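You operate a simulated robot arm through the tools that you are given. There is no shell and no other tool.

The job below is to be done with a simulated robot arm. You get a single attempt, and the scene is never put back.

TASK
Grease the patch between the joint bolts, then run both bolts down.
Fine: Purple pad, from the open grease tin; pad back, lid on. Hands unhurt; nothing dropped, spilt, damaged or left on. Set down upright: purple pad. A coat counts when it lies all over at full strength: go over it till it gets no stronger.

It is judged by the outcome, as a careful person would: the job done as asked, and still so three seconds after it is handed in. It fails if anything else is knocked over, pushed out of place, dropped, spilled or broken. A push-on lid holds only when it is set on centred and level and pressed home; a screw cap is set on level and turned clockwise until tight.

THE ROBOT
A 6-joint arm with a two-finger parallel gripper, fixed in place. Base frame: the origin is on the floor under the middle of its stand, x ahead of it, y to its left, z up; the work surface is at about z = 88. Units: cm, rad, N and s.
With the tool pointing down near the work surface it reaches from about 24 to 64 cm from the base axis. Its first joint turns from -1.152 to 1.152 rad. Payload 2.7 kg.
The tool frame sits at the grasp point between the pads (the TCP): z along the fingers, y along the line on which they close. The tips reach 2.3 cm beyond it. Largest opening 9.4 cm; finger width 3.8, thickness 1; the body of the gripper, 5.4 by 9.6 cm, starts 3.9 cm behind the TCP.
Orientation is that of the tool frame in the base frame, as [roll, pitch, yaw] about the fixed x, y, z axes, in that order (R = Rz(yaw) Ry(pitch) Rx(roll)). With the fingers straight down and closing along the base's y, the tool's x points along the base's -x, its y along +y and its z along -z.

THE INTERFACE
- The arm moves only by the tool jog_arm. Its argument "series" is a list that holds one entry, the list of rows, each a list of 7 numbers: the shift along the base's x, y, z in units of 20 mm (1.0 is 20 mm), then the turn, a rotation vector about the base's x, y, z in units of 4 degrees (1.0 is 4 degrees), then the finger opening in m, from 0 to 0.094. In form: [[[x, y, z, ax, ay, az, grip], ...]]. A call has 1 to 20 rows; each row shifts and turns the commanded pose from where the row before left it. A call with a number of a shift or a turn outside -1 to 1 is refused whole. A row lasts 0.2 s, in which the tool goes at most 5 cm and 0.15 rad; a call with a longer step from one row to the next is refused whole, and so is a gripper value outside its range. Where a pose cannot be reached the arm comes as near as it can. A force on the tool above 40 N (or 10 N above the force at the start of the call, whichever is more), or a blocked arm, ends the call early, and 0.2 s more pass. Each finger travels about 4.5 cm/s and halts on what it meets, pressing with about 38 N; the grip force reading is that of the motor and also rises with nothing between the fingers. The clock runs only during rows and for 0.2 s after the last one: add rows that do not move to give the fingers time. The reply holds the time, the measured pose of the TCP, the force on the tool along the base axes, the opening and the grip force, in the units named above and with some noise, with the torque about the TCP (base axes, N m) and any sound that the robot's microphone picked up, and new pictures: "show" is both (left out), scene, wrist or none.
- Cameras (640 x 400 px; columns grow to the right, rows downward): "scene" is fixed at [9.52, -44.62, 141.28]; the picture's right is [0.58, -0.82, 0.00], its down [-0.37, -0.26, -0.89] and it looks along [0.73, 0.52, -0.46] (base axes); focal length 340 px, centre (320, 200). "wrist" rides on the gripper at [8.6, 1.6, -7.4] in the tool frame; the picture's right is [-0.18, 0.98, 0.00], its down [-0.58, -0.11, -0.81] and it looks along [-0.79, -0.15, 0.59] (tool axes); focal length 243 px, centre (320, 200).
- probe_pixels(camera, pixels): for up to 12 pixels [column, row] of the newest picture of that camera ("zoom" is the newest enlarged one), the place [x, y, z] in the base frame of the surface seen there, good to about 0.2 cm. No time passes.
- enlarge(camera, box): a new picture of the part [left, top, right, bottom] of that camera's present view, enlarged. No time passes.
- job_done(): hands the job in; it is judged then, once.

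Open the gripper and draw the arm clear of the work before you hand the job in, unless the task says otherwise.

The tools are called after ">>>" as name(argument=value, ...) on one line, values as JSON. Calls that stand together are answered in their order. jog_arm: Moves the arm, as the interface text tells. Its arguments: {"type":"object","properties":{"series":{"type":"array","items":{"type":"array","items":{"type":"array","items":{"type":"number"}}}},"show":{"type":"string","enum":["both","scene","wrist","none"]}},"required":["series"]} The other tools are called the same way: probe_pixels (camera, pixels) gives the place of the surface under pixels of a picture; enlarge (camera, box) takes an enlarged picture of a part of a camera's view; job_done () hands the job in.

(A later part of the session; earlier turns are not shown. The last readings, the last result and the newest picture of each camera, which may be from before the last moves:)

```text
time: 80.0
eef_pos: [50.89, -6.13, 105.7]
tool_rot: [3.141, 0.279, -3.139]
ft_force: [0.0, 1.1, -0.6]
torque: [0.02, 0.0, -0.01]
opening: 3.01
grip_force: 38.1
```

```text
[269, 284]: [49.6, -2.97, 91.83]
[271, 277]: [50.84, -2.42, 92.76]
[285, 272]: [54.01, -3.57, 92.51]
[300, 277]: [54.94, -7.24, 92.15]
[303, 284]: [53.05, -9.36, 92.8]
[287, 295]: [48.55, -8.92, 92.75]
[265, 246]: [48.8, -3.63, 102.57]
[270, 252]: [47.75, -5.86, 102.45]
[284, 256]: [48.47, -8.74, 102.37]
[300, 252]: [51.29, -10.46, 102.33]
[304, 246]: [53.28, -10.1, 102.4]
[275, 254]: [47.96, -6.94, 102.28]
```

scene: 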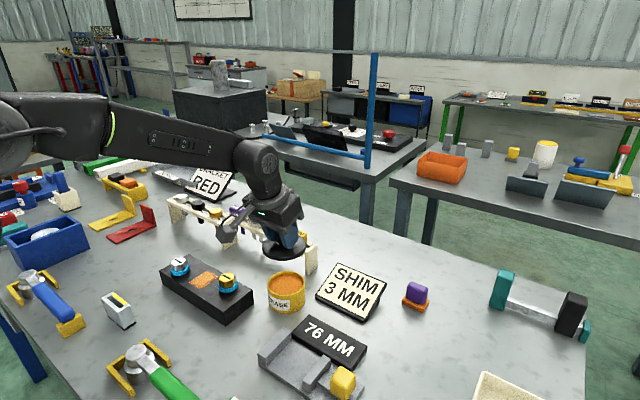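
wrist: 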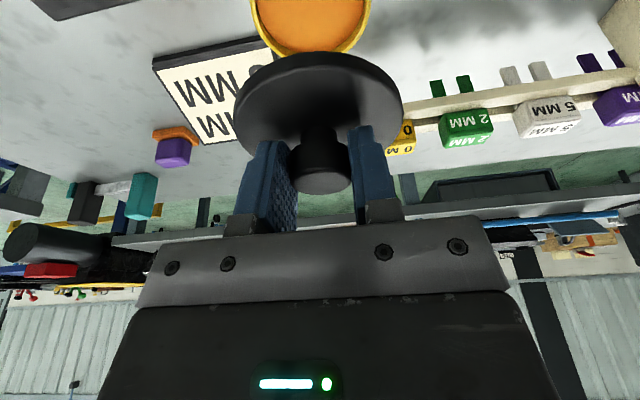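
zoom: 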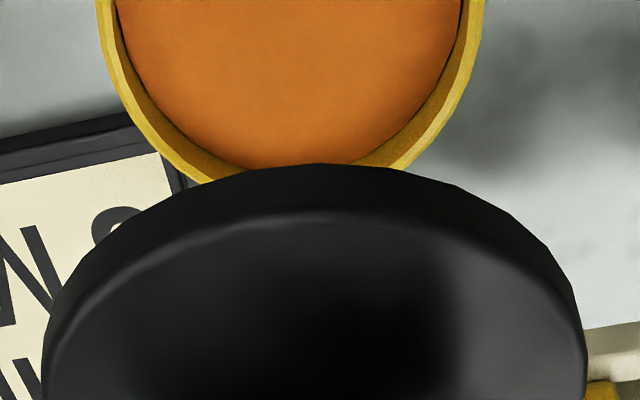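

Tin centre fits to about (51.15, −6.1); the lid centre is within roughly 0.3 cm of that. I lower to about 1 cm above the rim for a closer comparison.

>>> jog_arm(series=[[[0, 0, -1, 0, 0, 0, 0.01], [0, 0, -1, 0, 0, 0, 0.01], [0, 0, -1, 0, 0, 0, 0.01], [0, 0, -0.6, 0, 0, 0, 0.01], [0, 0, -0.2, 0, 0, 0, 0.01], [0, 0, 0, 0, 0, 0, 0.01]]])

>>> enlarge(camera="scene", box=[246, 250, 326, 320])

>>> enlarge(camera="wrist", box=[200, 0, 440, 150])

```text
time: 81.4
eef_pos: [50.76, -6.19, 98.04]
tool_rot: [3.141, 0.28, -3.14]
ft_force: [0.3, -0.9, 0.1]
torque: [-0.01, 0.0, 0.03]
opening: 3.01
grip_force: 38.5
```

scene: 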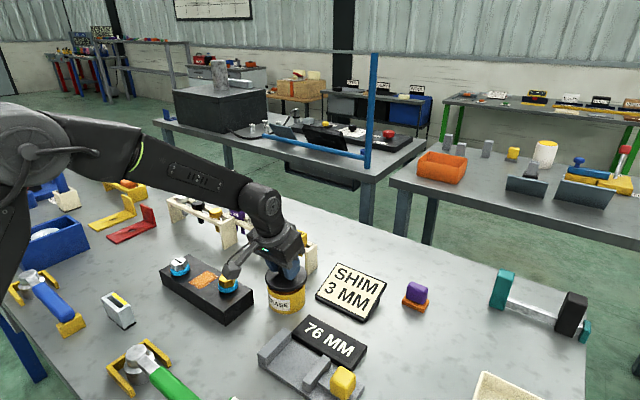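
wrist: 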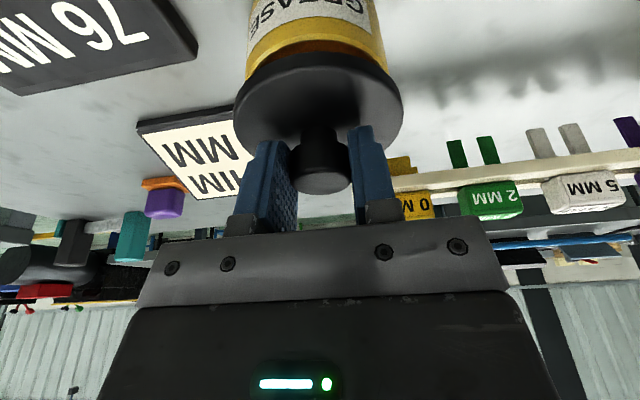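

```text
5.71 times, centred on (286, 285) of scene
```

zoom: 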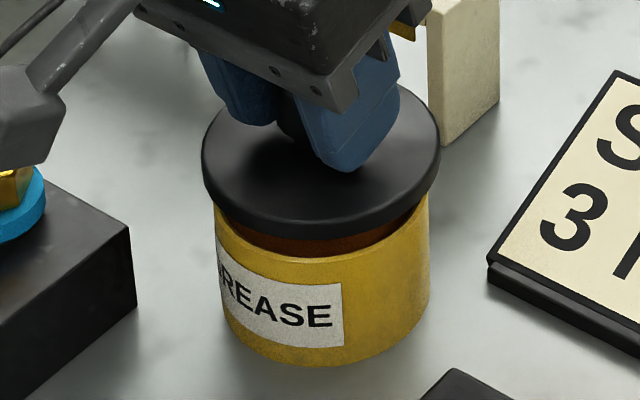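

```text
2.67 times, centred on (320, 75) of wrist
```

zoom: 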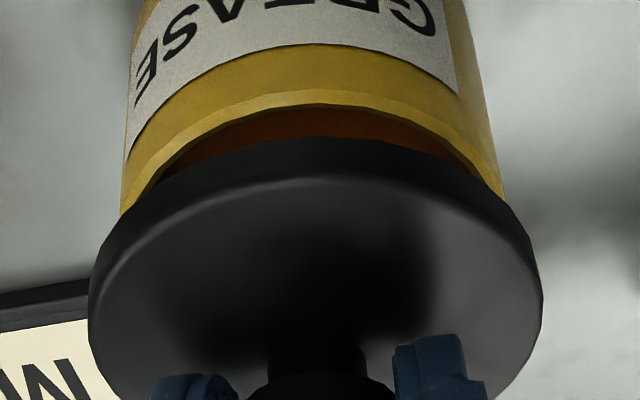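

Comparing both views: lid centre and tin centre agree within about 0.1 cm in x and y. I lower slowly toward the rim.

>>> jog_arm(series=[[[0.03, 0, -0.3, 0, 0, 0, 0.01], [0, 0, -0.15, 0, 0, 0, 0.01], [0, 0, -0.05, 0, 0, 0, 0.01], [0, 0, 0, 0, 0, 0, 0.01]]], show="none")

>>> enlarge(camera="scene", box=[246, 250, 326, 320])

```text
time: 82.4
eef_pos: [50.91, -6.3, 97.07]
tool_rot: [3.141, 0.279, -3.14]
ft_force: [-0.4, 0.6, -1.2]
torque: [0.01, -0.03, 0.01]
opening: 3.05
grip_force: 37.9
```

```text
5.71 times, centred on (286, 285) of scene
```

zoom: 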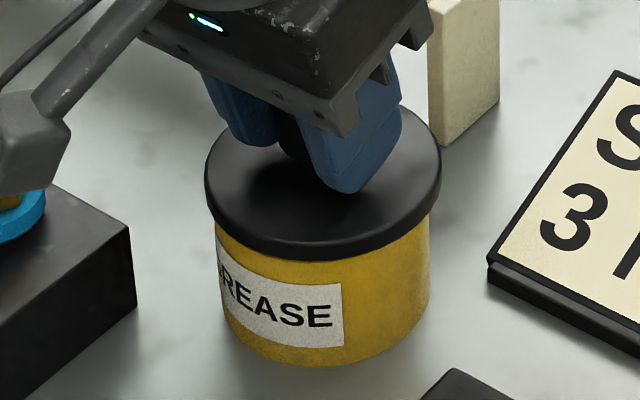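

Lid is centred over the tin (205–442 vs 215–430) and nearly touching. I lower in 1 mm steps and watch the force.

>>> jog_arm(series=[[[0, 0, -0.06, 0, 0, 0, 0.01], [0, 0, -0.06, 0, 0, 0, 0.01], [0, 0, 0, 0, 0, 0, 0.01]]], show="none")

```text
time: 83.2
eef_pos: [51.03, -6.25, 96.77]
tool_rot: [-3.141, 0.279, 3.14]
ft_force: [0.1, 0.5, -0.9]
torque: [0.02, 0.0, 0.02]
opening: 3.03
grip_force: 38.3
```

>>> jog_arm(series=[[[-0.02, 0.03, -0.05, 0, 0, 0, 0.01], [0, 0, -0.05, 0, 0, 0, 0.01], [0, 0, 0, 0, 0, 0, 0.01]]], show="none")

```text
time: 84.0
eef_pos: [50.63, -6.2, 96.74]
tool_rot: [3.141, 0.279, -3.14]
ft_force: [-7.5, 0.3, 7.1]
torque: [-0.01, 0.03, 0.03]
opening: 3.05
grip_force: 37.8
heard: snap
```

I heard a snap with about 8 N. I check the lid's seating in both views.

>>> enlarge(camera="scene", box=[246, 250, 326, 320])

>>> enlarge(camera="wrist", box=[200, 0, 440, 150])

```text
5.71 times, centred on (286, 285) of scene
```

zoom: 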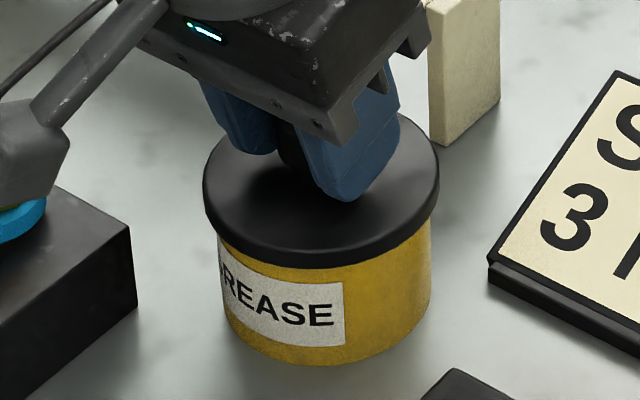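

```text
2.67 times, centred on (320, 75) of wrist
```

zoom: 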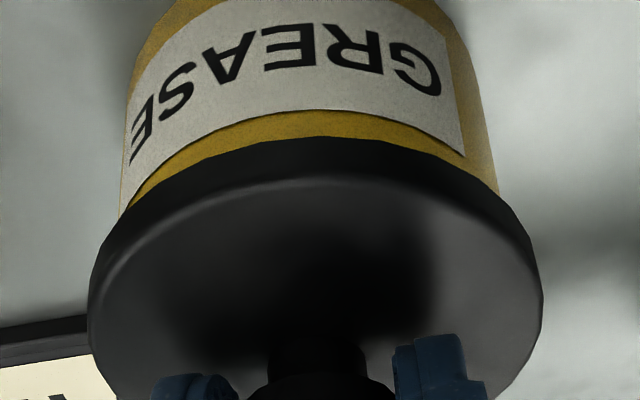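

The lid has snapped on, level and centred. I press it down slightly more to be sure it is home.

>>> jog_arm(series=[[[0, 0, -0.05, 0, 0, 0, 0.01], [0, 0, -0.05, 0, 0, 0, 0.01], [0, 0, 0, 0, 0, 0, 0.01]]], show="none")

```text
time: 84.8
eef_pos: [50.86, -6.19, 96.7]
tool_rot: [3.141, 0.285, -3.139]
ft_force: [-20.7, 3.2, 32.9]
torque: [0.06, 0.56, 0.07]
opening: 3.01
grip_force: 38.0
```

33 N with no further movement: home. I ease off and open the fingers to release the knob.

>>> jog_arm(series=[[[0, 0, 0.1, 0, 0, 0, 0.01], [-0.02, 0, 0.03, 0, 0, 0, 0.01], [0, 0, 0, 0, 0, 0, 0.04], [0, 0, 0, 0, 0, 0, 0.054], [0, 0, 0, 0, 0, 0, 0.054], [0, 0, 0, 0, 0, 0, 0.054]]])

```text
time: 86.2
eef_pos: [50.8, -6.21, 96.88]
tool_rot: [3.141, 0.278, 3.141]
ft_force: [0.1, 0.8, 0.0]
torque: [0.01, -0.01, -0.05]
opening: 5.42
grip_force: 0.0
```

scene: 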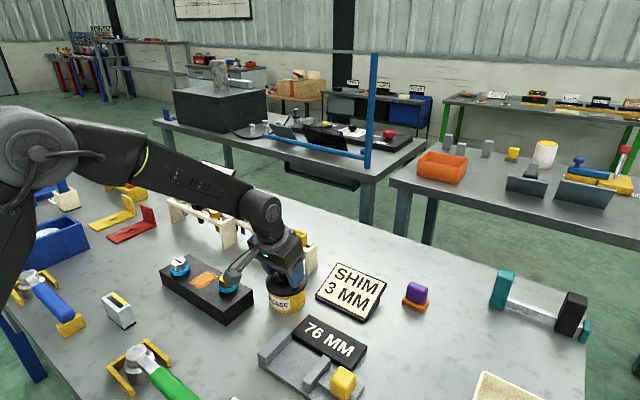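
wrist: 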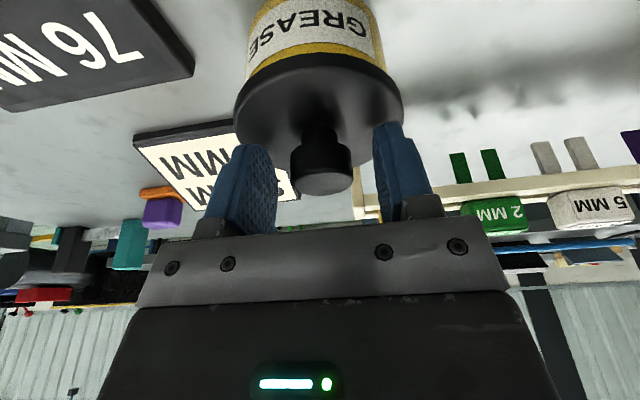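

Released. I raise the arm off the knob, bring the tool upright, and then look at the lid.

>>> jog_arm(series=[[[0, 0, 0.5, 0, 0, 0, 0.054], [0, 0, 0.9, 0, 0, 0, 0.054], [0, 0, 0.9, 0, 0, 0, 0.054], [0, 0, 0.9, 0, 1, 0, 0.054], [-0.5, 0.3, 0.9, 0, 1, 0, 0.07], [-0.5, 0.5, 0.5, 0, 1, 0, 0.07], [-0.5, 0.5, 0.5, 0, 1, 0, 0.07], [-0.5, 0.5, 0, 0, 0, 0, 0.07], [-0.5, 0.5, 0, 0, 0, 0, 0.07], [0, 0, 0, 0, 0, 0, 0.07]]])

>>> enlarge(camera="scene", box=[246, 250, 326, 320])

```text
time: 88.4
eef_pos: [45.84, -1.63, 106.91]
tool_rot: [-3.141, -0.001, -3.141]
ft_force: [-0.2, -0.1, 0.4]
torque: [0.02, -0.01, -0.06]
opening: 6.99
grip_force: 0.0
```

scene: 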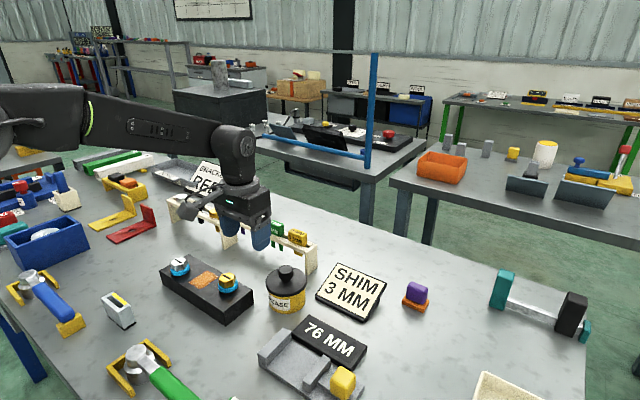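
wrist: 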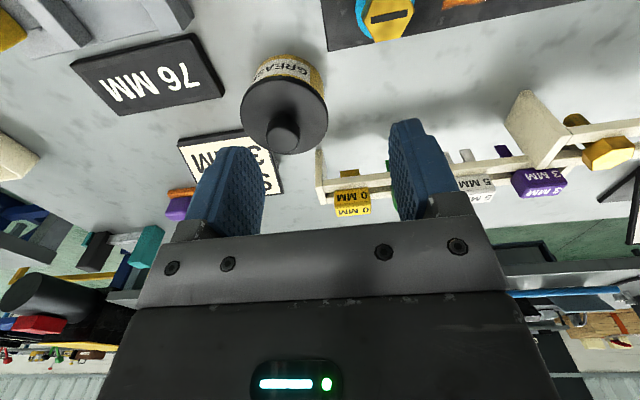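

```text
5.71 times, centred on (286, 285) of scene
```

zoom: 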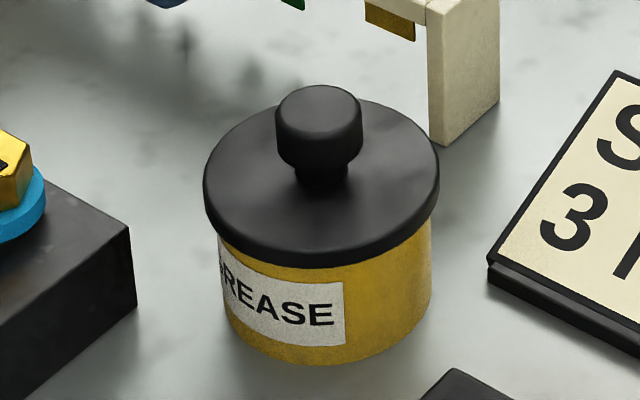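

The lid sits level and centred on the tin. Now the bolts: I enlarge each to get hex size, heading and height.

>>> enlarge(camera="scene", box=[210, 264, 250, 304])

>>> probe_pixels(camera="zoom", pixels=[[320, 150], [200, 150], [440, 150]])

>>> enlarge(camera="wrist", box=[320, 0, 480, 60])

>>> enlarge(camera="scene", box=[160, 248, 200, 288])

```text
10.00 times, centred on (230, 284) of scene
```

zoom: 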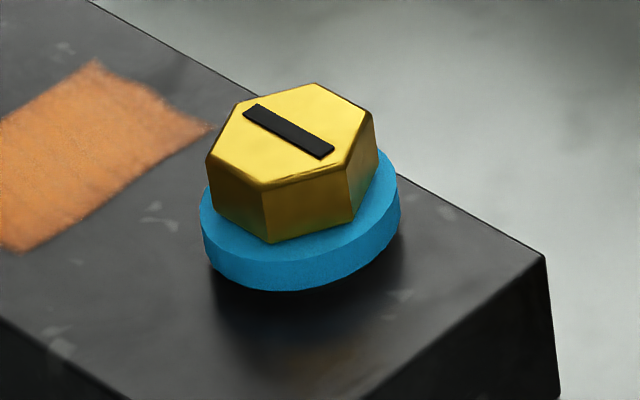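

```text
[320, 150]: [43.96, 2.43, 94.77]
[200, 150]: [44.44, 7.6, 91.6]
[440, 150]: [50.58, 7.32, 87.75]
```

```text
4.00 times, centred on (400, 30) of wrist
```

zoom: 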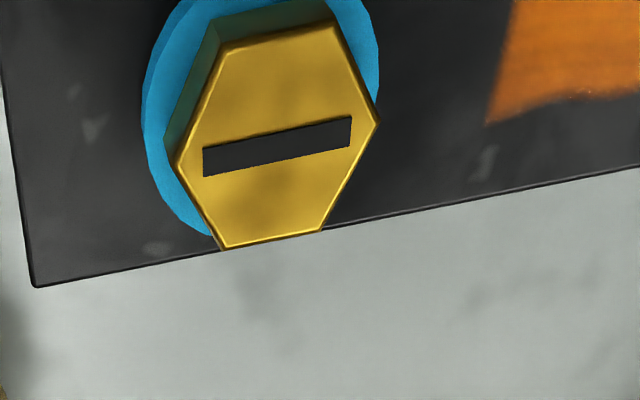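

```text
10.00 times, centred on (180, 268) of scene
```

zoom: 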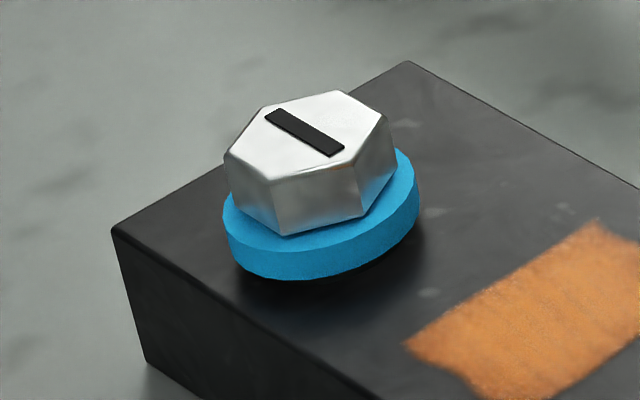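

Both hexes have corners along y and flats facing ±x, about 3.0 cm across, tops at z≈94.8; gold centre (43.7, 3.4), silver (41.1, 16.3). I move above the gold bolt and turn the tool toward +80°, so as to have a long clockwise stroke.

>>> jog_arm(series=[[[-0.214, 0.503, -0.4, 0, 0, 1, 0.05], [-0.214, 0.503, -0.4, 0, 0, 1, 0.05], [-0.214, 0.503, -0.4, 0, 0, 1, 0.05], [-0.214, 0.503, -0.4, 0, 0, 1, 0.05], [-0.214, 0.503, -0.4, 0, 0, 1, 0.05], [0, 0, 0, 0, 0, 1, 0.05], [0, 0, 0, 0, 0, 1, 0.05], [0, 0, 0, 0, 0, 1, 0.05], [0, 0, 0, 0, 0, 1, 0.05], [0, 0, 0, 0, 0, 1, 0.05], [0, 0, 0, 0, 0, 1, 0.05], [0, 0, 0, 0, 0, 1, 0.05], [0, 0, 0, 0, 0, 1, 0.05], [0, 0, 0, 0, 0, 1, 0.05], [0, 0, 0, 0, 0, 1, 0.05], [0, 0, 0, 0, 0, 1, 0.05], [0, 0, 0, 0, 0, 1, 0.05], [0, 0, 0, 0, 0, 1, 0.05], [0, 0, 0, 0, 0, 1, 0.05], [0, 0, 0, 0, 0, 1, 0.05]]])

```text
time: 92.6
eef_pos: [43.67, 3.49, 103.11]
tool_rot: [3.14, 0.0, -1.743]
ft_force: [-0.3, -0.4, -0.7]
torque: [-0.01, 0.0, 0.02]
opening: 5.0
grip_force: 0.0
```

scene: 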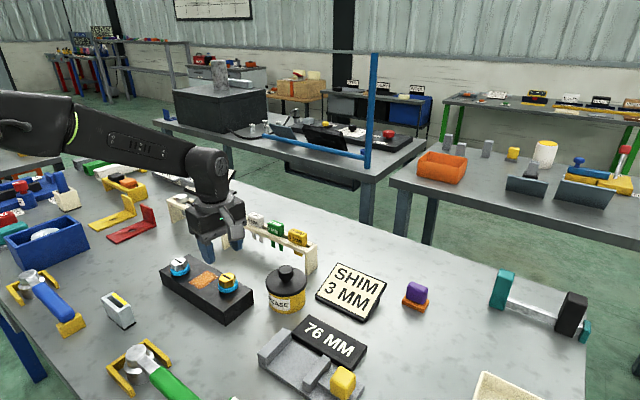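
wrist: 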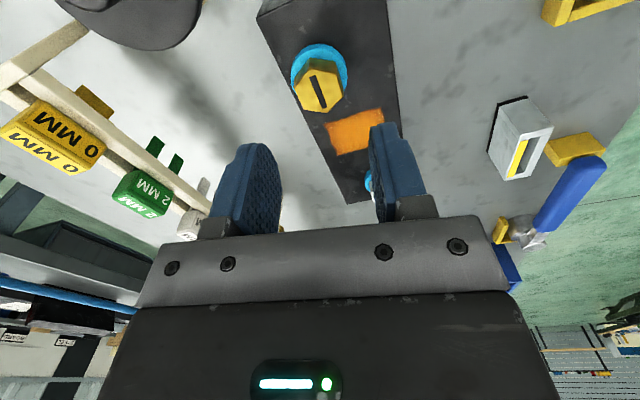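

The tool is at +80°, centred over the gold bolt (wrist (319,87)). I turn to +90° so the fingers face the ±x flats, and descend to fingertip height just above the blue washer.

>>> jog_arm(series=[[[0, -0.03, -0.5, 0, 0, 1, 0.05], [0, 0, -0.8, 0, 0, 1, 0.05], [0, 0, -0.8, 0, 0, 0.47, 0.05], [0, 0, -0.8, 0, 0, 0, 0.05], [0, 0, -0.5, 0, 0, 0, 0.05], [0, 0, -0.3, 0, 0, 0, 0.05], [0, 0, 0, 0, 0, 0, 0.05]]])

```text
time: 94.2
eef_pos: [43.74, 3.49, 95.48]
tool_rot: [3.142, -0.001, -1.572]
ft_force: [0.6, -0.4, 0.0]
torque: [-0.01, 0.01, -0.03]
opening: 5.02
grip_force: 0.1
```

scene: 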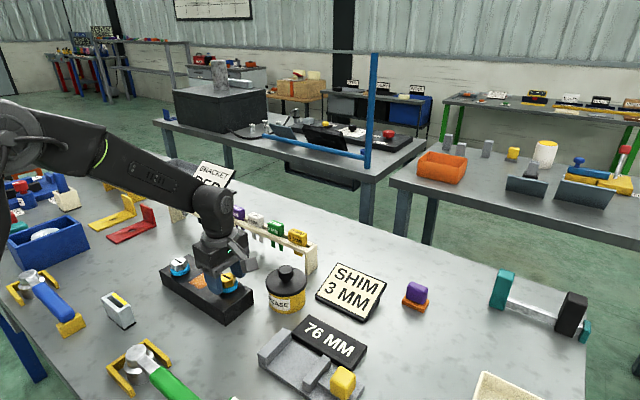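
wrist: 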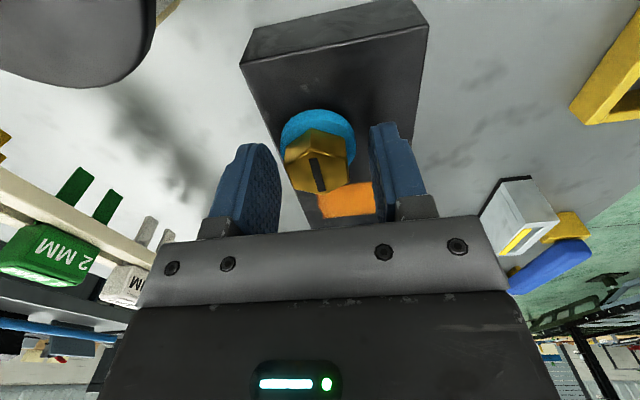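

The hex (317,160) sits between the fingers with tips at z≈93.2. I close on the flats.

>>> jog_arm(series=[[[0, 0, -0.05, 0, 0, 0, 0.01], [0, 0, 0, 0, 0, 0, 0.01], [0, 0, 0, 0, 0, 0, 0.01], [0, 0, 0, 0, 0, 0, 0.01]]])

>>> enlarge(camera="wrist", box=[240, 90, 420, 220])

```text
time: 95.2
eef_pos: [43.79, 3.5, 95.54]
tool_rot: [-3.138, 0.002, -1.573]
ft_force: [13.5, 1.1, -3.1]
torque: [-0.02, -0.22, 0.03]
opening: 2.96
grip_force: 45.0
```

scene: 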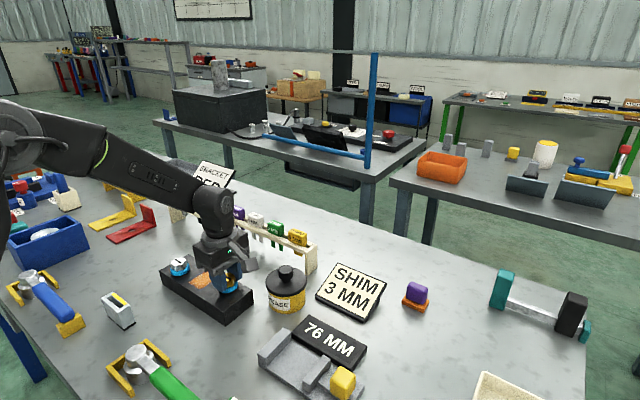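
wrist: 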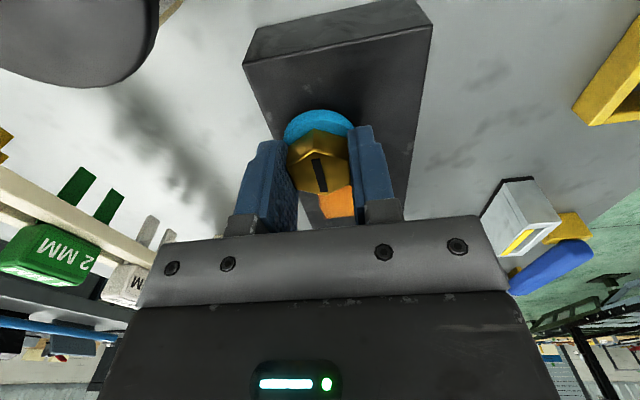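

```text
3.08 times, centred on (330, 155) of wrist
```

zoom: 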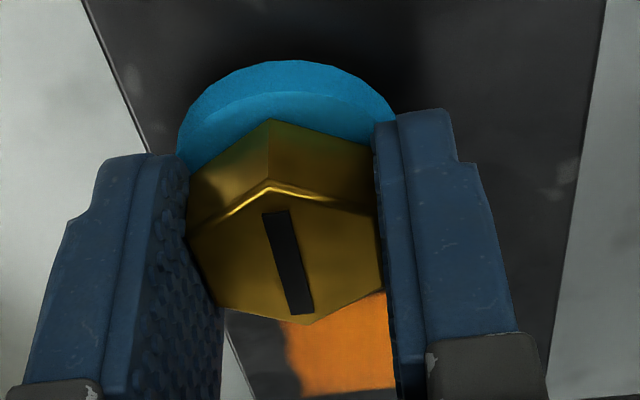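

Gripped on the flats (2.96 cm); a 13 N side force says the bolt sits about 1 mm further +x. I nudge that way and turn clockwise 20° as a test, watching torque and vertical force.

>>> jog_arm(series=[[[0.05, 0, 0, 0, 0, 0, 0.01], [0, 0, 0, 0, 0, -1, 0.01], [0, 0, 0, 0, 0, -1, 0.01], [0, 0, 0, 0, 0, -1, 0.01], [0, 0, 0, 0, 0, -1, 0.01], [0, 0, 0, 0, 0, -1, 0.01], [0, 0, 0, 0, 0, 0, 0.01]]])

>>> enlarge(camera="wrist", box=[240, 90, 420, 220])

```text
time: 96.8
eef_pos: [43.83, 3.43, 95.32]
tool_rot: [3.141, 0.0, -1.924]
ft_force: [0.7, 2.9, 0.3]
torque: [0.84, -0.29, -0.05]
opening: 2.96
grip_force: 45.3
```

scene: 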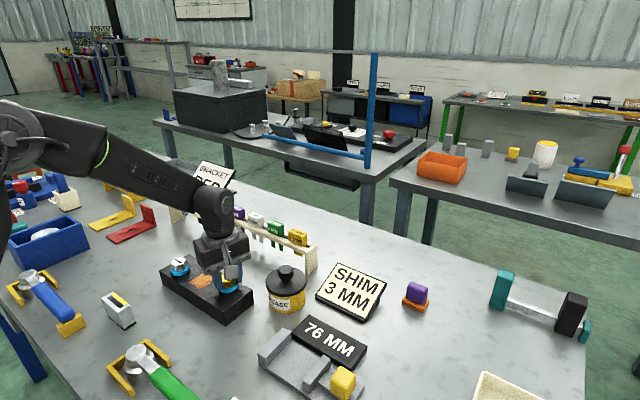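
wrist: 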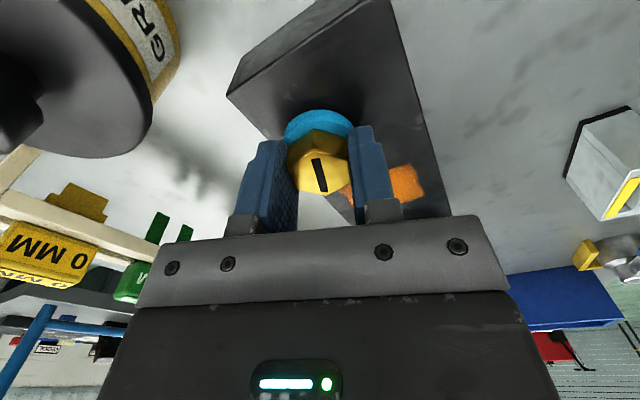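

```text
3.08 times, centred on (330, 155) of wrist
```

zoom: 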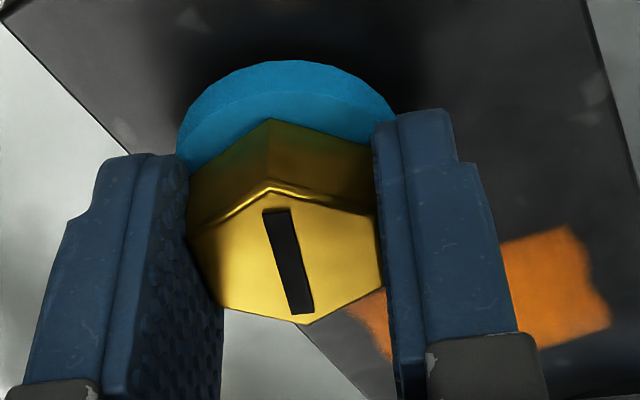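

The bolt turned with the fingers with hardly any torque. I continue clockwise another 80°.

>>> jog_arm(series=[[[0, 0, 0, 0, 0, -1, 0.01], [0, 0, 0, 0, 0, -1, 0.01], [0, 0, 0, 0, 0, -1, 0.01], [0, 0, 0, 0, 0, -1, 0.01], [0, 0, 0, 0, 0, -1, 0.01], [0, 0, 0, 0, 0, -1, 0.01], [0, 0, 0, 0, 0, -1, 0.01], [0, 0, 0, 0, 0, -1, 0.01], [0, 0, 0, 0, 0, -1, 0.01], [0, 0, 0, 0, 0, -1, 0.01], [0, 0, 0, 0, 0, -1, 0.01], [0, 0, 0, 0, 0, -1, 0.01], [0, 0, 0, 0, 0, -1, 0.01], [0, 0, 0, 0, 0, -1, 0.01], [0, 0, 0, 0, 0, -1, 0.01], [0, 0, 0, 0, 0, -1, 0.01], [0, 0, 0, 0, 0, -1, 0.01], [0, 0, 0, 0, 0, -1, 0.01], [0, 0, 0, 0, 0, -1, 0.01], [0, 0, 0, 0, 0, -1, 0.01]]])

>>> enlarge(camera="wrist", box=[240, 90, 420, 220])

>>> enlarge(camera="scene", box=[200, 250, 264, 310])

```text
time: 100.2
eef_pos: [43.72, 3.43, 95.09]
tool_rot: [3.14, -0.005, -3.009]
ft_force: [3.2, 4.0, -2.1]
torque: [-0.15, 0.64, 0.03]
opening: 2.98
grip_force: 45.2
stopped in row 16: the force on the tool passed its limit at 40 N (the readings are from after the stop); the commanded pose is now the measured one
```

scene: 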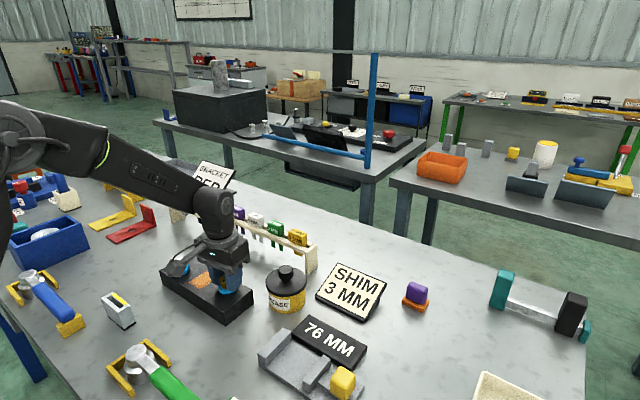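
wrist: 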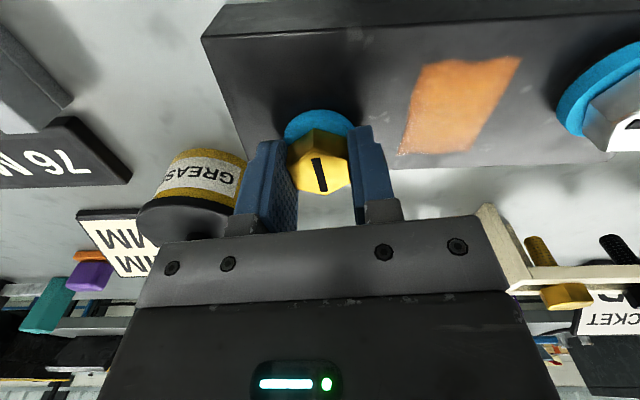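

```text
3.08 times, centred on (330, 155) of wrist
```

zoom: 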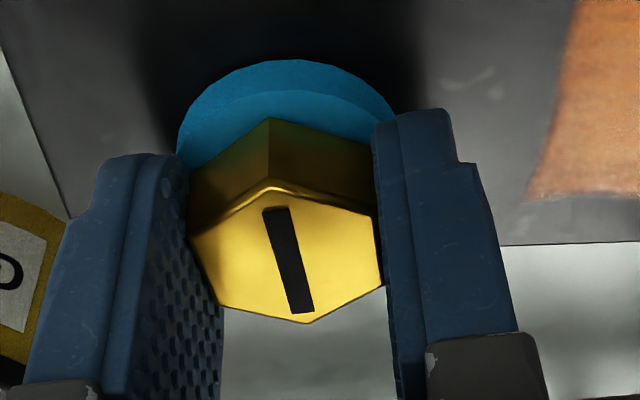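

```text
6.67 times, centred on (232, 280) of scene
```

zoom: 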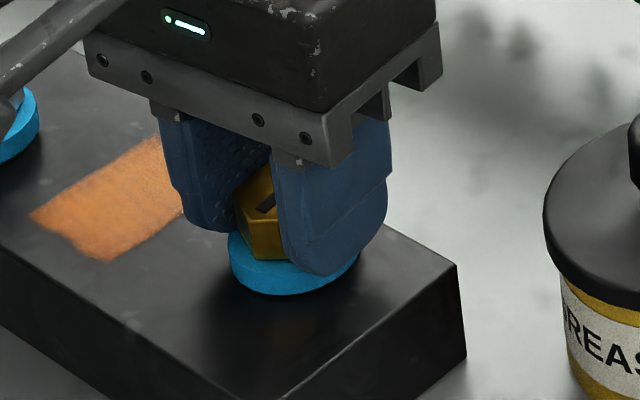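

The call stopped on force: the bolt threads itself down (TCP pulled from 95.38 to 95.09 over the turn) so I must follow it down. Hex is still seated in the fingers; I continue clockwise adding a small descent per row.

>>> jog_arm(series=[[[0, 0, -0.0075, 0, 0, -1, 0.01], [0, 0, -0.0075, 0, 0, -1, 0.01], [0, 0, -0.0075, 0, 0, -1, 0.01], [0, 0, -0.0075, 0, 0, -1, 0.01], [0, 0, -0.0075, 0, 0, -1, 0.01], [0, 0, -0.0075, 0, 0, -1, 0.01], [0, 0, 0, 0, 0, 0, 0.01]]], show="none")

```text
time: 101.8
eef_pos: [43.68, 3.39, 95.02]
tool_rot: [3.14, -0.006, 2.853]
ft_force: [3.6, 16.6, -15.3]
torque: [-0.03, -0.78, -0.01]
opening: 2.98
grip_force: 44.6
```

Still being pulled down (−15 N) and +16 N in y; I shift slightly +y and follow the descent faster.

>>> jog_arm(series=[[[0, 0.04, -0.04, 0, 0, -1, 0.01], [0, 0, -0.012, 0, 0, -1, 0.01], [0, 0, -0.012, 0, 0, -1, 0.01], [0, 0, -0.012, 0, 0, -1, 0.01], [0, 0, -0.012, 0, 0, -1, 0.01], [0, 0, -0.012, 0, 0, -1, 0.01], [0, 0, 0, 0, 0, 0, 0.01]]], show="none")

```text
time: 103.4
eef_pos: [43.66, 3.6, 94.99]
tool_rot: [3.138, -0.004, 2.435]
ft_force: [6.1, 11.5, 4.5]
torque: [0.29, 0.53, -0.03]
opening: 2.95
grip_force: 44.6
```

Vertical force is now about +4.5 N, so following well. I continue clockwise 40° with a milder descent and tiny centring.

>>> jog_arm(series=[[[0.015, 0.03, -0.006, 0, 0, -1, 0.01], [0, 0, -0.008, 0, 0, -1, 0.01], [0, 0, -0.008, 0, 0, -1, 0.01], [0, 0, -0.008, 0, 0, -1, 0.01], [0, 0, -0.008, 0, 0, -1, 0.01], [0, 0, -0.008, 0, 0, -1, 0.01], [0, 0, -0.008, 0, 0, -1, 0.01], [0, 0, -0.008, 0, 0, -1, 0.01], [0, 0, -0.008, 0, 0, -1, 0.01], [0, 0, -0.008, 0, 0, -1, 0.01], [0, 0, 0, 0, 0, 0, 0.01]]])

>>> enlarge(camera="scene", box=[200, 250, 264, 310])

```text
time: 105.8
eef_pos: [43.7, 3.57, 94.8]
tool_rot: [3.139, -0.006, 1.738]
ft_force: [11.3, 4.3, 10.4]
torque: [-0.86, -0.16, 0.01]
opening: 2.96
grip_force: 45.0
```

scene: 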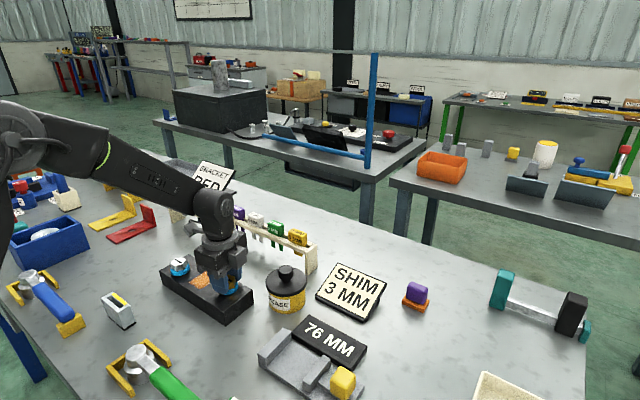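
wrist: 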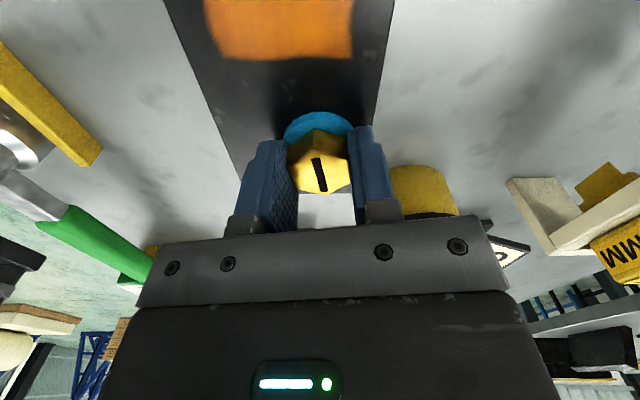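

```text
6.67 times, centred on (232, 280) of scene
```

zoom: 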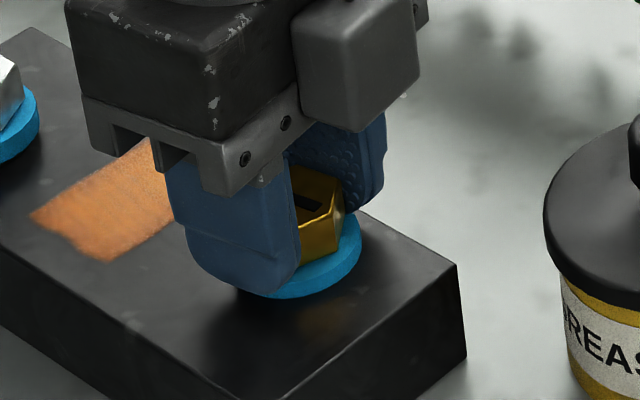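

Total turn is about 170° and the washer is closer to the block. I continue clockwise 40° more, watching torque.

>>> jog_arm(series=[[[0.03, 0.01, 0, 0, 0, -1, 0.01], [0, 0, -0.004, 0, 0, -1, 0.01], [0, 0, -0.006, 0, 0, -1, 0.01], [0, 0, -0.006, 0, 0, -1, 0.01], [0, 0, -0.006, 0, 0, -1, 0.01], [0, 0, -0.006, 0, 0, -1, 0.01], [0, 0, -0.006, 0, 0, -1, 0.01], [0, 0, -0.006, 0, 0, -1, 0.01], [0, 0, -0.006, 0, 0, -1, 0.01], [0, 0, -0.006, 0, 0, -1, 0.01], [0, 0, 0, 0, 0, 0, 0.01]]], show="none")

```text
time: 108.2
eef_pos: [43.8, 3.56, 94.68]
tool_rot: [3.138, -0.006, 1.038]
ft_force: [19.0, -5.4, 0.9]
torque: [-0.83, 0.22, -0.02]
opening: 2.98
grip_force: 45.2
```

Turned 210° so far with no tightening torque. I re-centre slightly and continue clockwise.

>>> jog_arm(series=[[[0.05, -0.02, -0.004, 0, 0, -1, 0.01], [0, 0, -0.007, 0, 0, -1, 0.01], [0, 0, -0.007, 0, 0, -1, 0.01], [0, 0, -0.007, 0, 0, -1, 0.01], [0, 0, -0.007, 0, 0, -1, 0.01], [0, 0, -0.007, 0, 0, -1, 0.01], [0, 0, -0.007, 0, 0, -1, 0.01], [0, 0, -0.007, 0, 0, -1, 0.01], [0, 0, -0.007, 0, 0, -1, 0.01], [0, 0, -0.007, 0, 0, -1, 0.01], [0, 0, 0, 0, 0, 0, 0.01]]])

>>> enlarge(camera="scene", box=[200, 250, 264, 310])

```text
time: 110.6
eef_pos: [43.86, 3.55, 94.48]
tool_rot: [3.141, -0.002, 0.34]
ft_force: [16.0, -10.3, -11.2]
torque: [-0.34, -0.07, 0.18]
opening: 2.99
grip_force: 45.3
```

scene: 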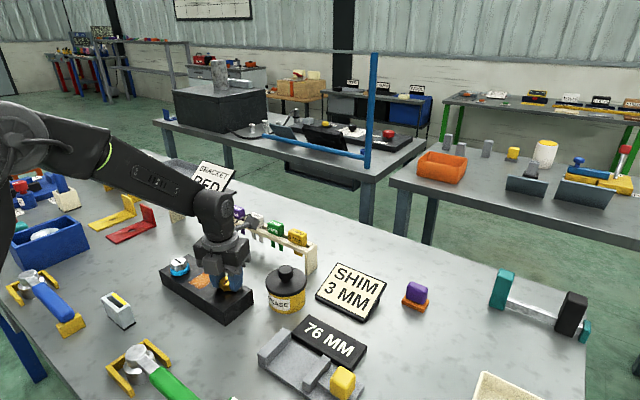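
wrist: 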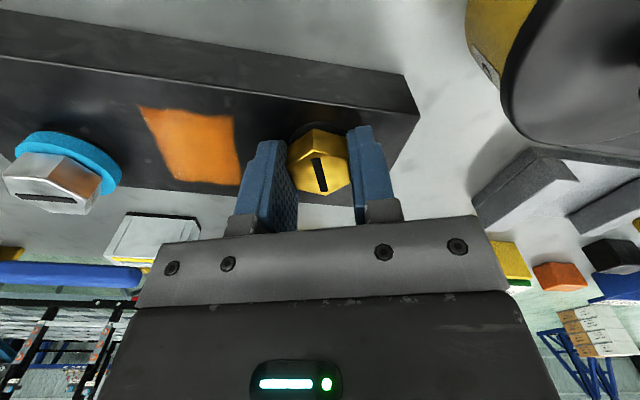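

```text
6.67 times, centred on (232, 280) of scene
```

zoom: 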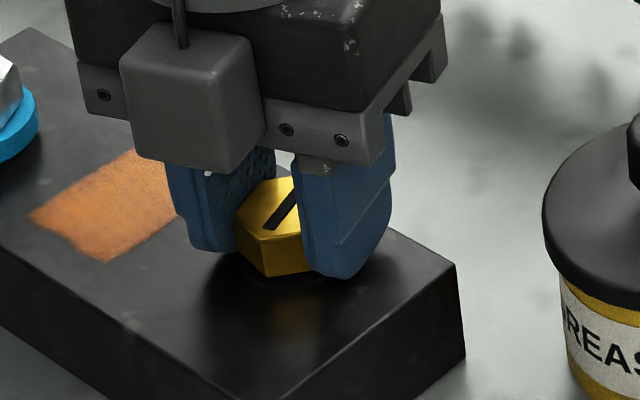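

The blue ring under the gold head is no longer seen in the newest picture and the torque has begun to rise (0.18). I zoom in on it before going on.

>>> enlarge(camera="scene", box=[216, 270, 248, 300])

>>> enlarge(camera="wrist", box=[240, 80, 420, 220])

```text
13.33 times, centred on (232, 285) of scene
```

zoom: 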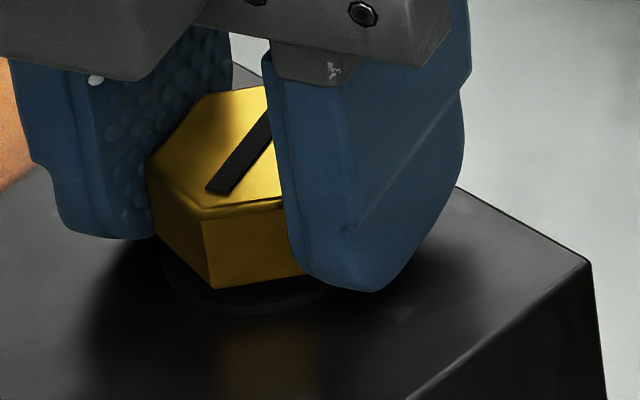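

```text
2.86 times, centred on (330, 150) of wrist
```

zoom: 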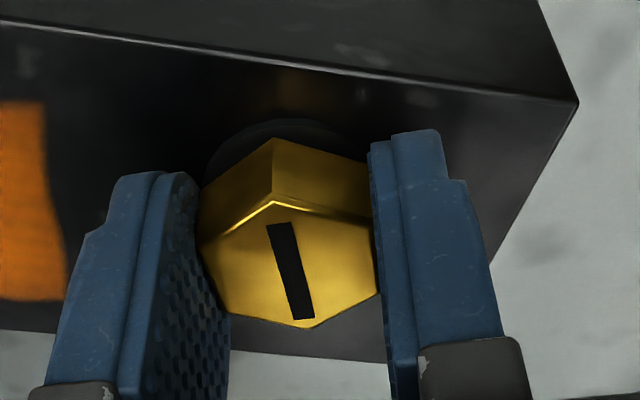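

The collar under the gold head has turned from blue to black — looks like a seated indicator. I feel for tightness with 8° more, re-centring and following down.

>>> jog_arm(series=[[[0.03, -0.03, -0.02, 0, 0, -0.5, 0.01], [0, 0, -0.005, 0, 0, -0.5, 0.01], [0, 0, 0, 0, 0, 0, 0.01]]], show="none")

```text
time: 111.2
eef_pos: [43.9, 3.52, 94.61]
tool_rot: [-3.12, -0.006, 0.292]
ft_force: [0.3, 9.8, 0.6]
torque: [-0.29, 0.13, 0.06]
opening: 2.96
grip_force: 44.6
out of reach, approached as far as the arm can: row 2
stopped in row 2: the force on the tool passed its limit at 53 N (the readings are from after the stop); the commanded pose is now the measured one
```

The wrist is at its joint limit (about −163°). I open, lift off, and look at the state of the bolt.

>>> jog_arm(series=[[[0, 0, 0, 0, 0, 0, 0.05], [0, 0, 0, 0, 0, 0, 0.05], [0, 0, 0, 0, 0, 0, 0.05], [0, 0, 0.5, 0, 0, 0.5, 0.05], [0, 0, 0.9, 0, 0, 1, 0.05], [0, 0, 0.9, 0, 0, 1, 0.05], [0, 0, 0.5, 0, 0, 1, 0.05], [0, 0, 0, 0, 0, 1, 0.05], [0, 0, 0, 0, 0, 1, 0.05], [0, 0, 0, 0, 0, 1, 0.05], [0, 0, 0, 0, 0, 1, 0.05], [0, 0, 0, 0, 0, 1, 0.05], [0, 0, 0, 0, 0, 1, 0.05], [0, 0, 0, 0, 0, 1, 0.05], [0, 0, 0, 0, 0, 1, 0.05], [0, 0, 0, 0, 0, 1, 0.05], [0, 0, 0, 0, 0, 1, 0.05]]])

>>> enlarge(camera="scene", box=[206, 264, 254, 304])

```text
time: 114.8
eef_pos: [43.92, 3.41, 100.1]
tool_rot: [-3.123, -0.005, 1.236]
ft_force: [0.5, 0.1, -0.4]
torque: [-0.02, 0.0, -0.02]
opening: 5.02
grip_force: 0.1
```

scene: 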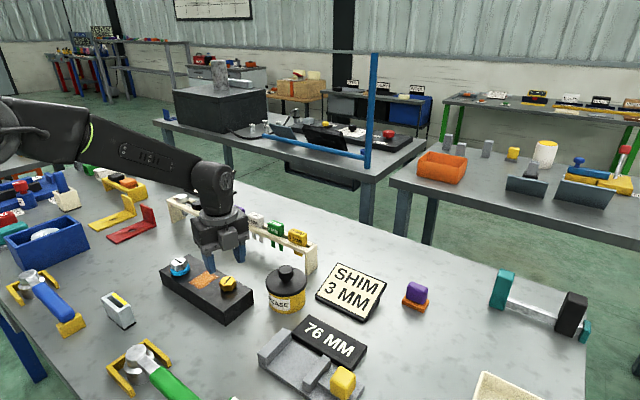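
wrist: 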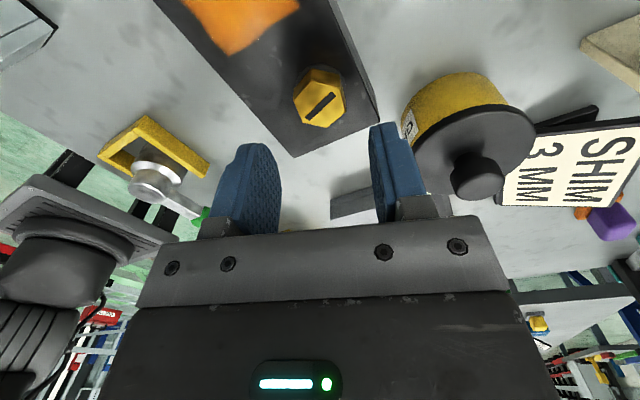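

```text
10.00 times, centred on (230, 284) of scene
```

zoom: 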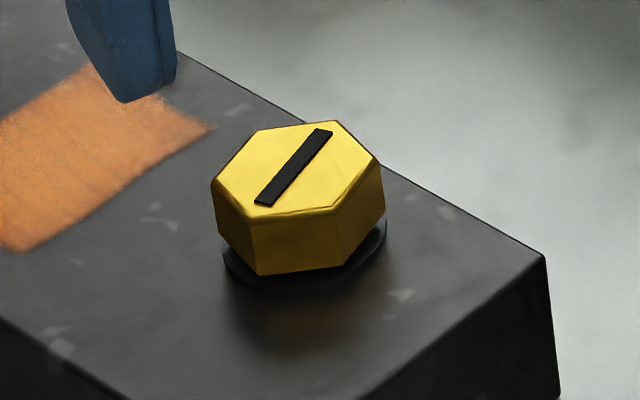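

The gold bolt has gone down; its collar is now black. I regrasp at −43° (next pair of flats) to check it is really tight, straightening the slight tool tilt.

>>> jog_arm(series=[[[0, 0, 0, -0.087, -0.251, 1, 0.05], [0, 0, 0, 0, 0, 1, 0.05], [0, 0, 0, 0, 0, 1, 0.05], [0, 0, 0, 0, 0, 1, 0.05], [0, 0, 0, 0, 0, 1, 0.05], [0, 0, 0, 0, 0, 1, 0.05], [0, 0, 0, 0, 0, 1, 0.05], [0, 0, 0, 0, 0, 1, 0.05], [0, 0, 0, 0, 0, 1, 0.05], [0, 0, 0, 0, 0, 1, 0.05], [0, 0, 0, 0, 0, 1, 0.05], [-0.03, 0.04, -0.5, 0, 0, 1, 0.05], [0, 0, -0.5, 0, 0, 1, 0.05], [0, 0, -0.5, 0, 0, 1, 0.05], [0, 0, -0.5, 0, 0, 1, 0.05], [0, 0, -0.4, 0, 0, 1, 0.05], [0, 0, -0.2, 0, 0, 0.48, 0.05], [0, 0, -0.1, 0, 0, 0, 0.05], [0, 0, 0, 0, 0, 0, 0.05]]])

>>> enlarge(camera="wrist", box=[240, 80, 420, 220])

```text
time: 118.8
eef_pos: [43.9, 3.42, 94.81]
tool_rot: [-3.14, -0.006, 2.384]
ft_force: [0.5, 0.0, -0.5]
torque: [-0.03, 0.0, -0.03]
opening: 4.99
grip_force: 0.0
```

scene: 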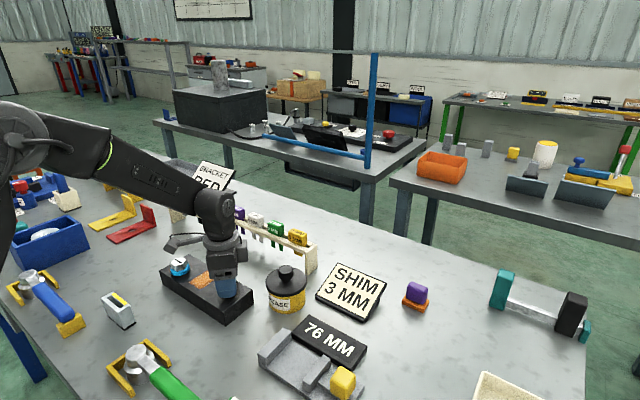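
wrist: 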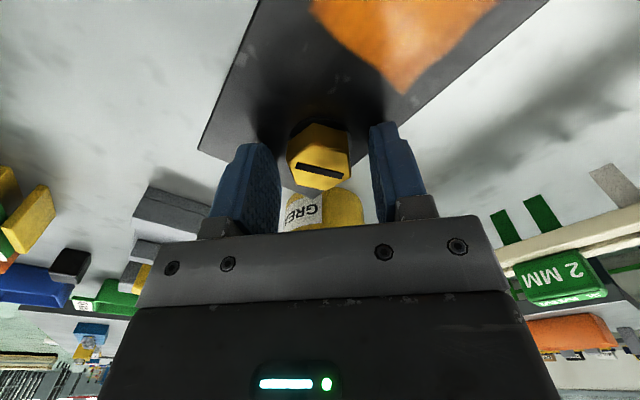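

```text
2.86 times, centred on (330, 150) of wrist
```

zoom: 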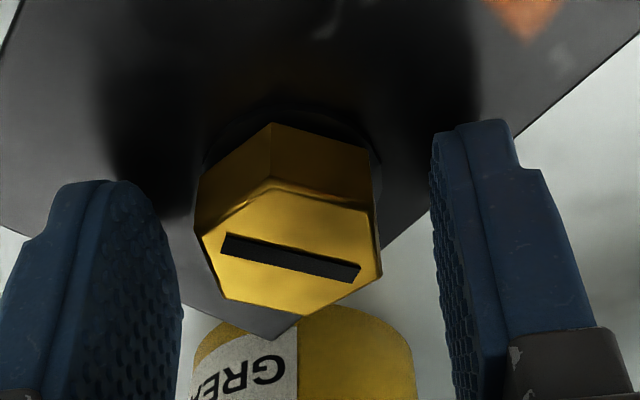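

The next flats line up with the fingers. I lower 2 mm, close, and turn 12° clockwise to feel the torque.

>>> jog_arm(series=[[[0, 0.02, -0.1, 0, 0, 0, 0.01], [0, 0, 0, 0, 0, 0, 0.01], [0, 0, 0, 0, 0, 0, 0.01], [0, 0, 0, 0, 0, 0, 0.01]]], show="none")

```text
time: 119.8
eef_pos: [43.85, 3.53, 94.51]
tool_rot: [-3.14, -0.004, 2.386]
ft_force: [-4.2, -4.7, 6.5]
torque: [-0.04, 0.02, 0.12]
opening: 2.96
grip_force: 44.7
```

>>> jog_arm(series=[[[-0.01, -0.01, 0, 0, 0, -0.5, 0.01], [0, 0, 0, 0, 0, -0.5, 0.01], [0, 0, 0, 0, 0, -0.5, 0.01], [0, 0, 0, 0, 0, 0, 0.01]]], show="none")

```text
time: 120.8
eef_pos: [43.83, 3.47, 94.53]
tool_rot: [3.141, -0.005, 2.279]
ft_force: [-2.0, -5.1, 6.7]
torque: [-0.17, 0.02, 0.2]
opening: 2.93
grip_force: 45.2
```

Torque is only 0.2 N·m after 6°; I keep turning to see whether it rises.

>>> jog_arm(series=[[[0, 0, -0.004, 0, 0, -1, 0.01], [0, 0, -0.004, 0, 0, -1, 0.01], [0, 0, -0.004, 0, 0, -1, 0.01], [0, 0, 0, 0, 0, 0, 0.01]]])

>>> enlarge(camera="wrist", box=[240, 80, 420, 220])

```text
time: 121.8
eef_pos: [43.79, 3.45, 94.34]
tool_rot: [-3.14, -0.005, 2.07]
ft_force: [-0.1, -3.0, 2.3]
torque: [-0.7, -0.26, 0.41]
opening: 2.95
grip_force: 44.7
```

scene: 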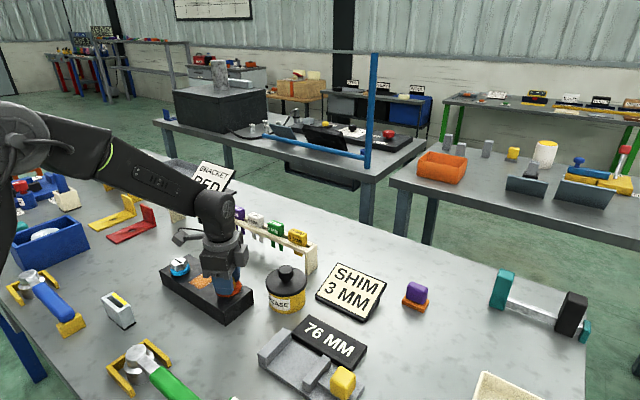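
wrist: 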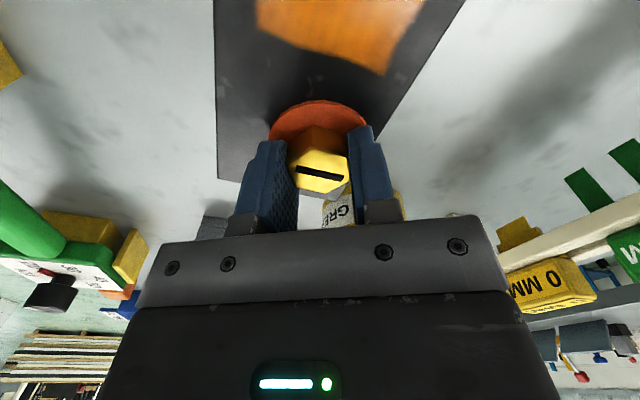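

```text
2.86 times, centred on (330, 150) of wrist
```

zoom: 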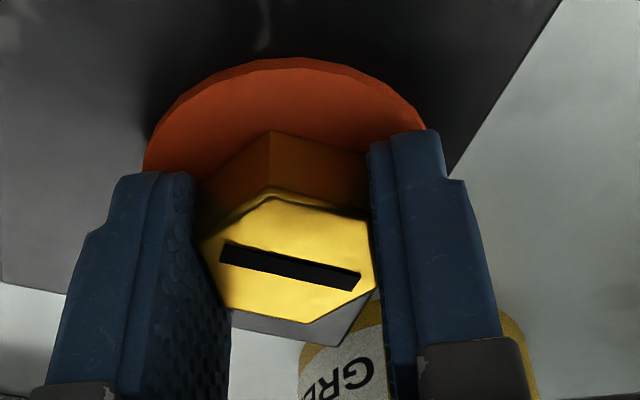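

A red-orange ring has now come out under the head: it may be an over-tight indicator. I look closely before doing anything further.

>>> enlarge(camera="scene", box=[206, 264, 254, 304])

>>> enlarge(camera="scene", box=[160, 248, 200, 288])

```text
10.00 times, centred on (230, 284) of scene
```

zoom: 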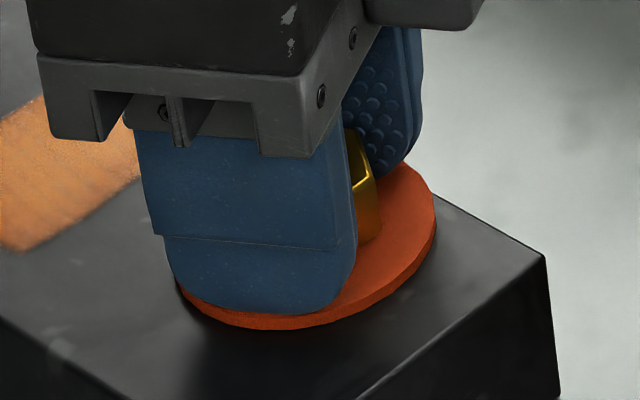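

```text
10.00 times, centred on (180, 268) of scene
```

zoom: 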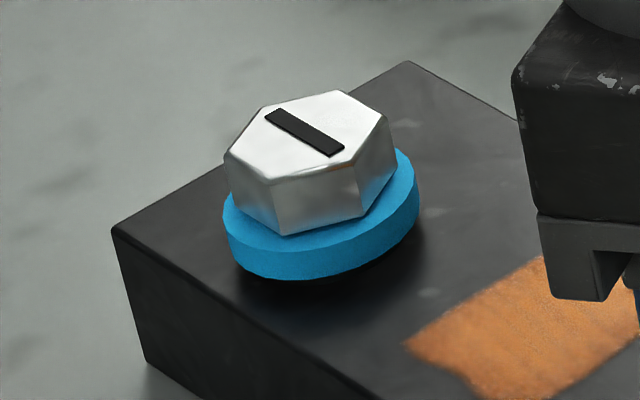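

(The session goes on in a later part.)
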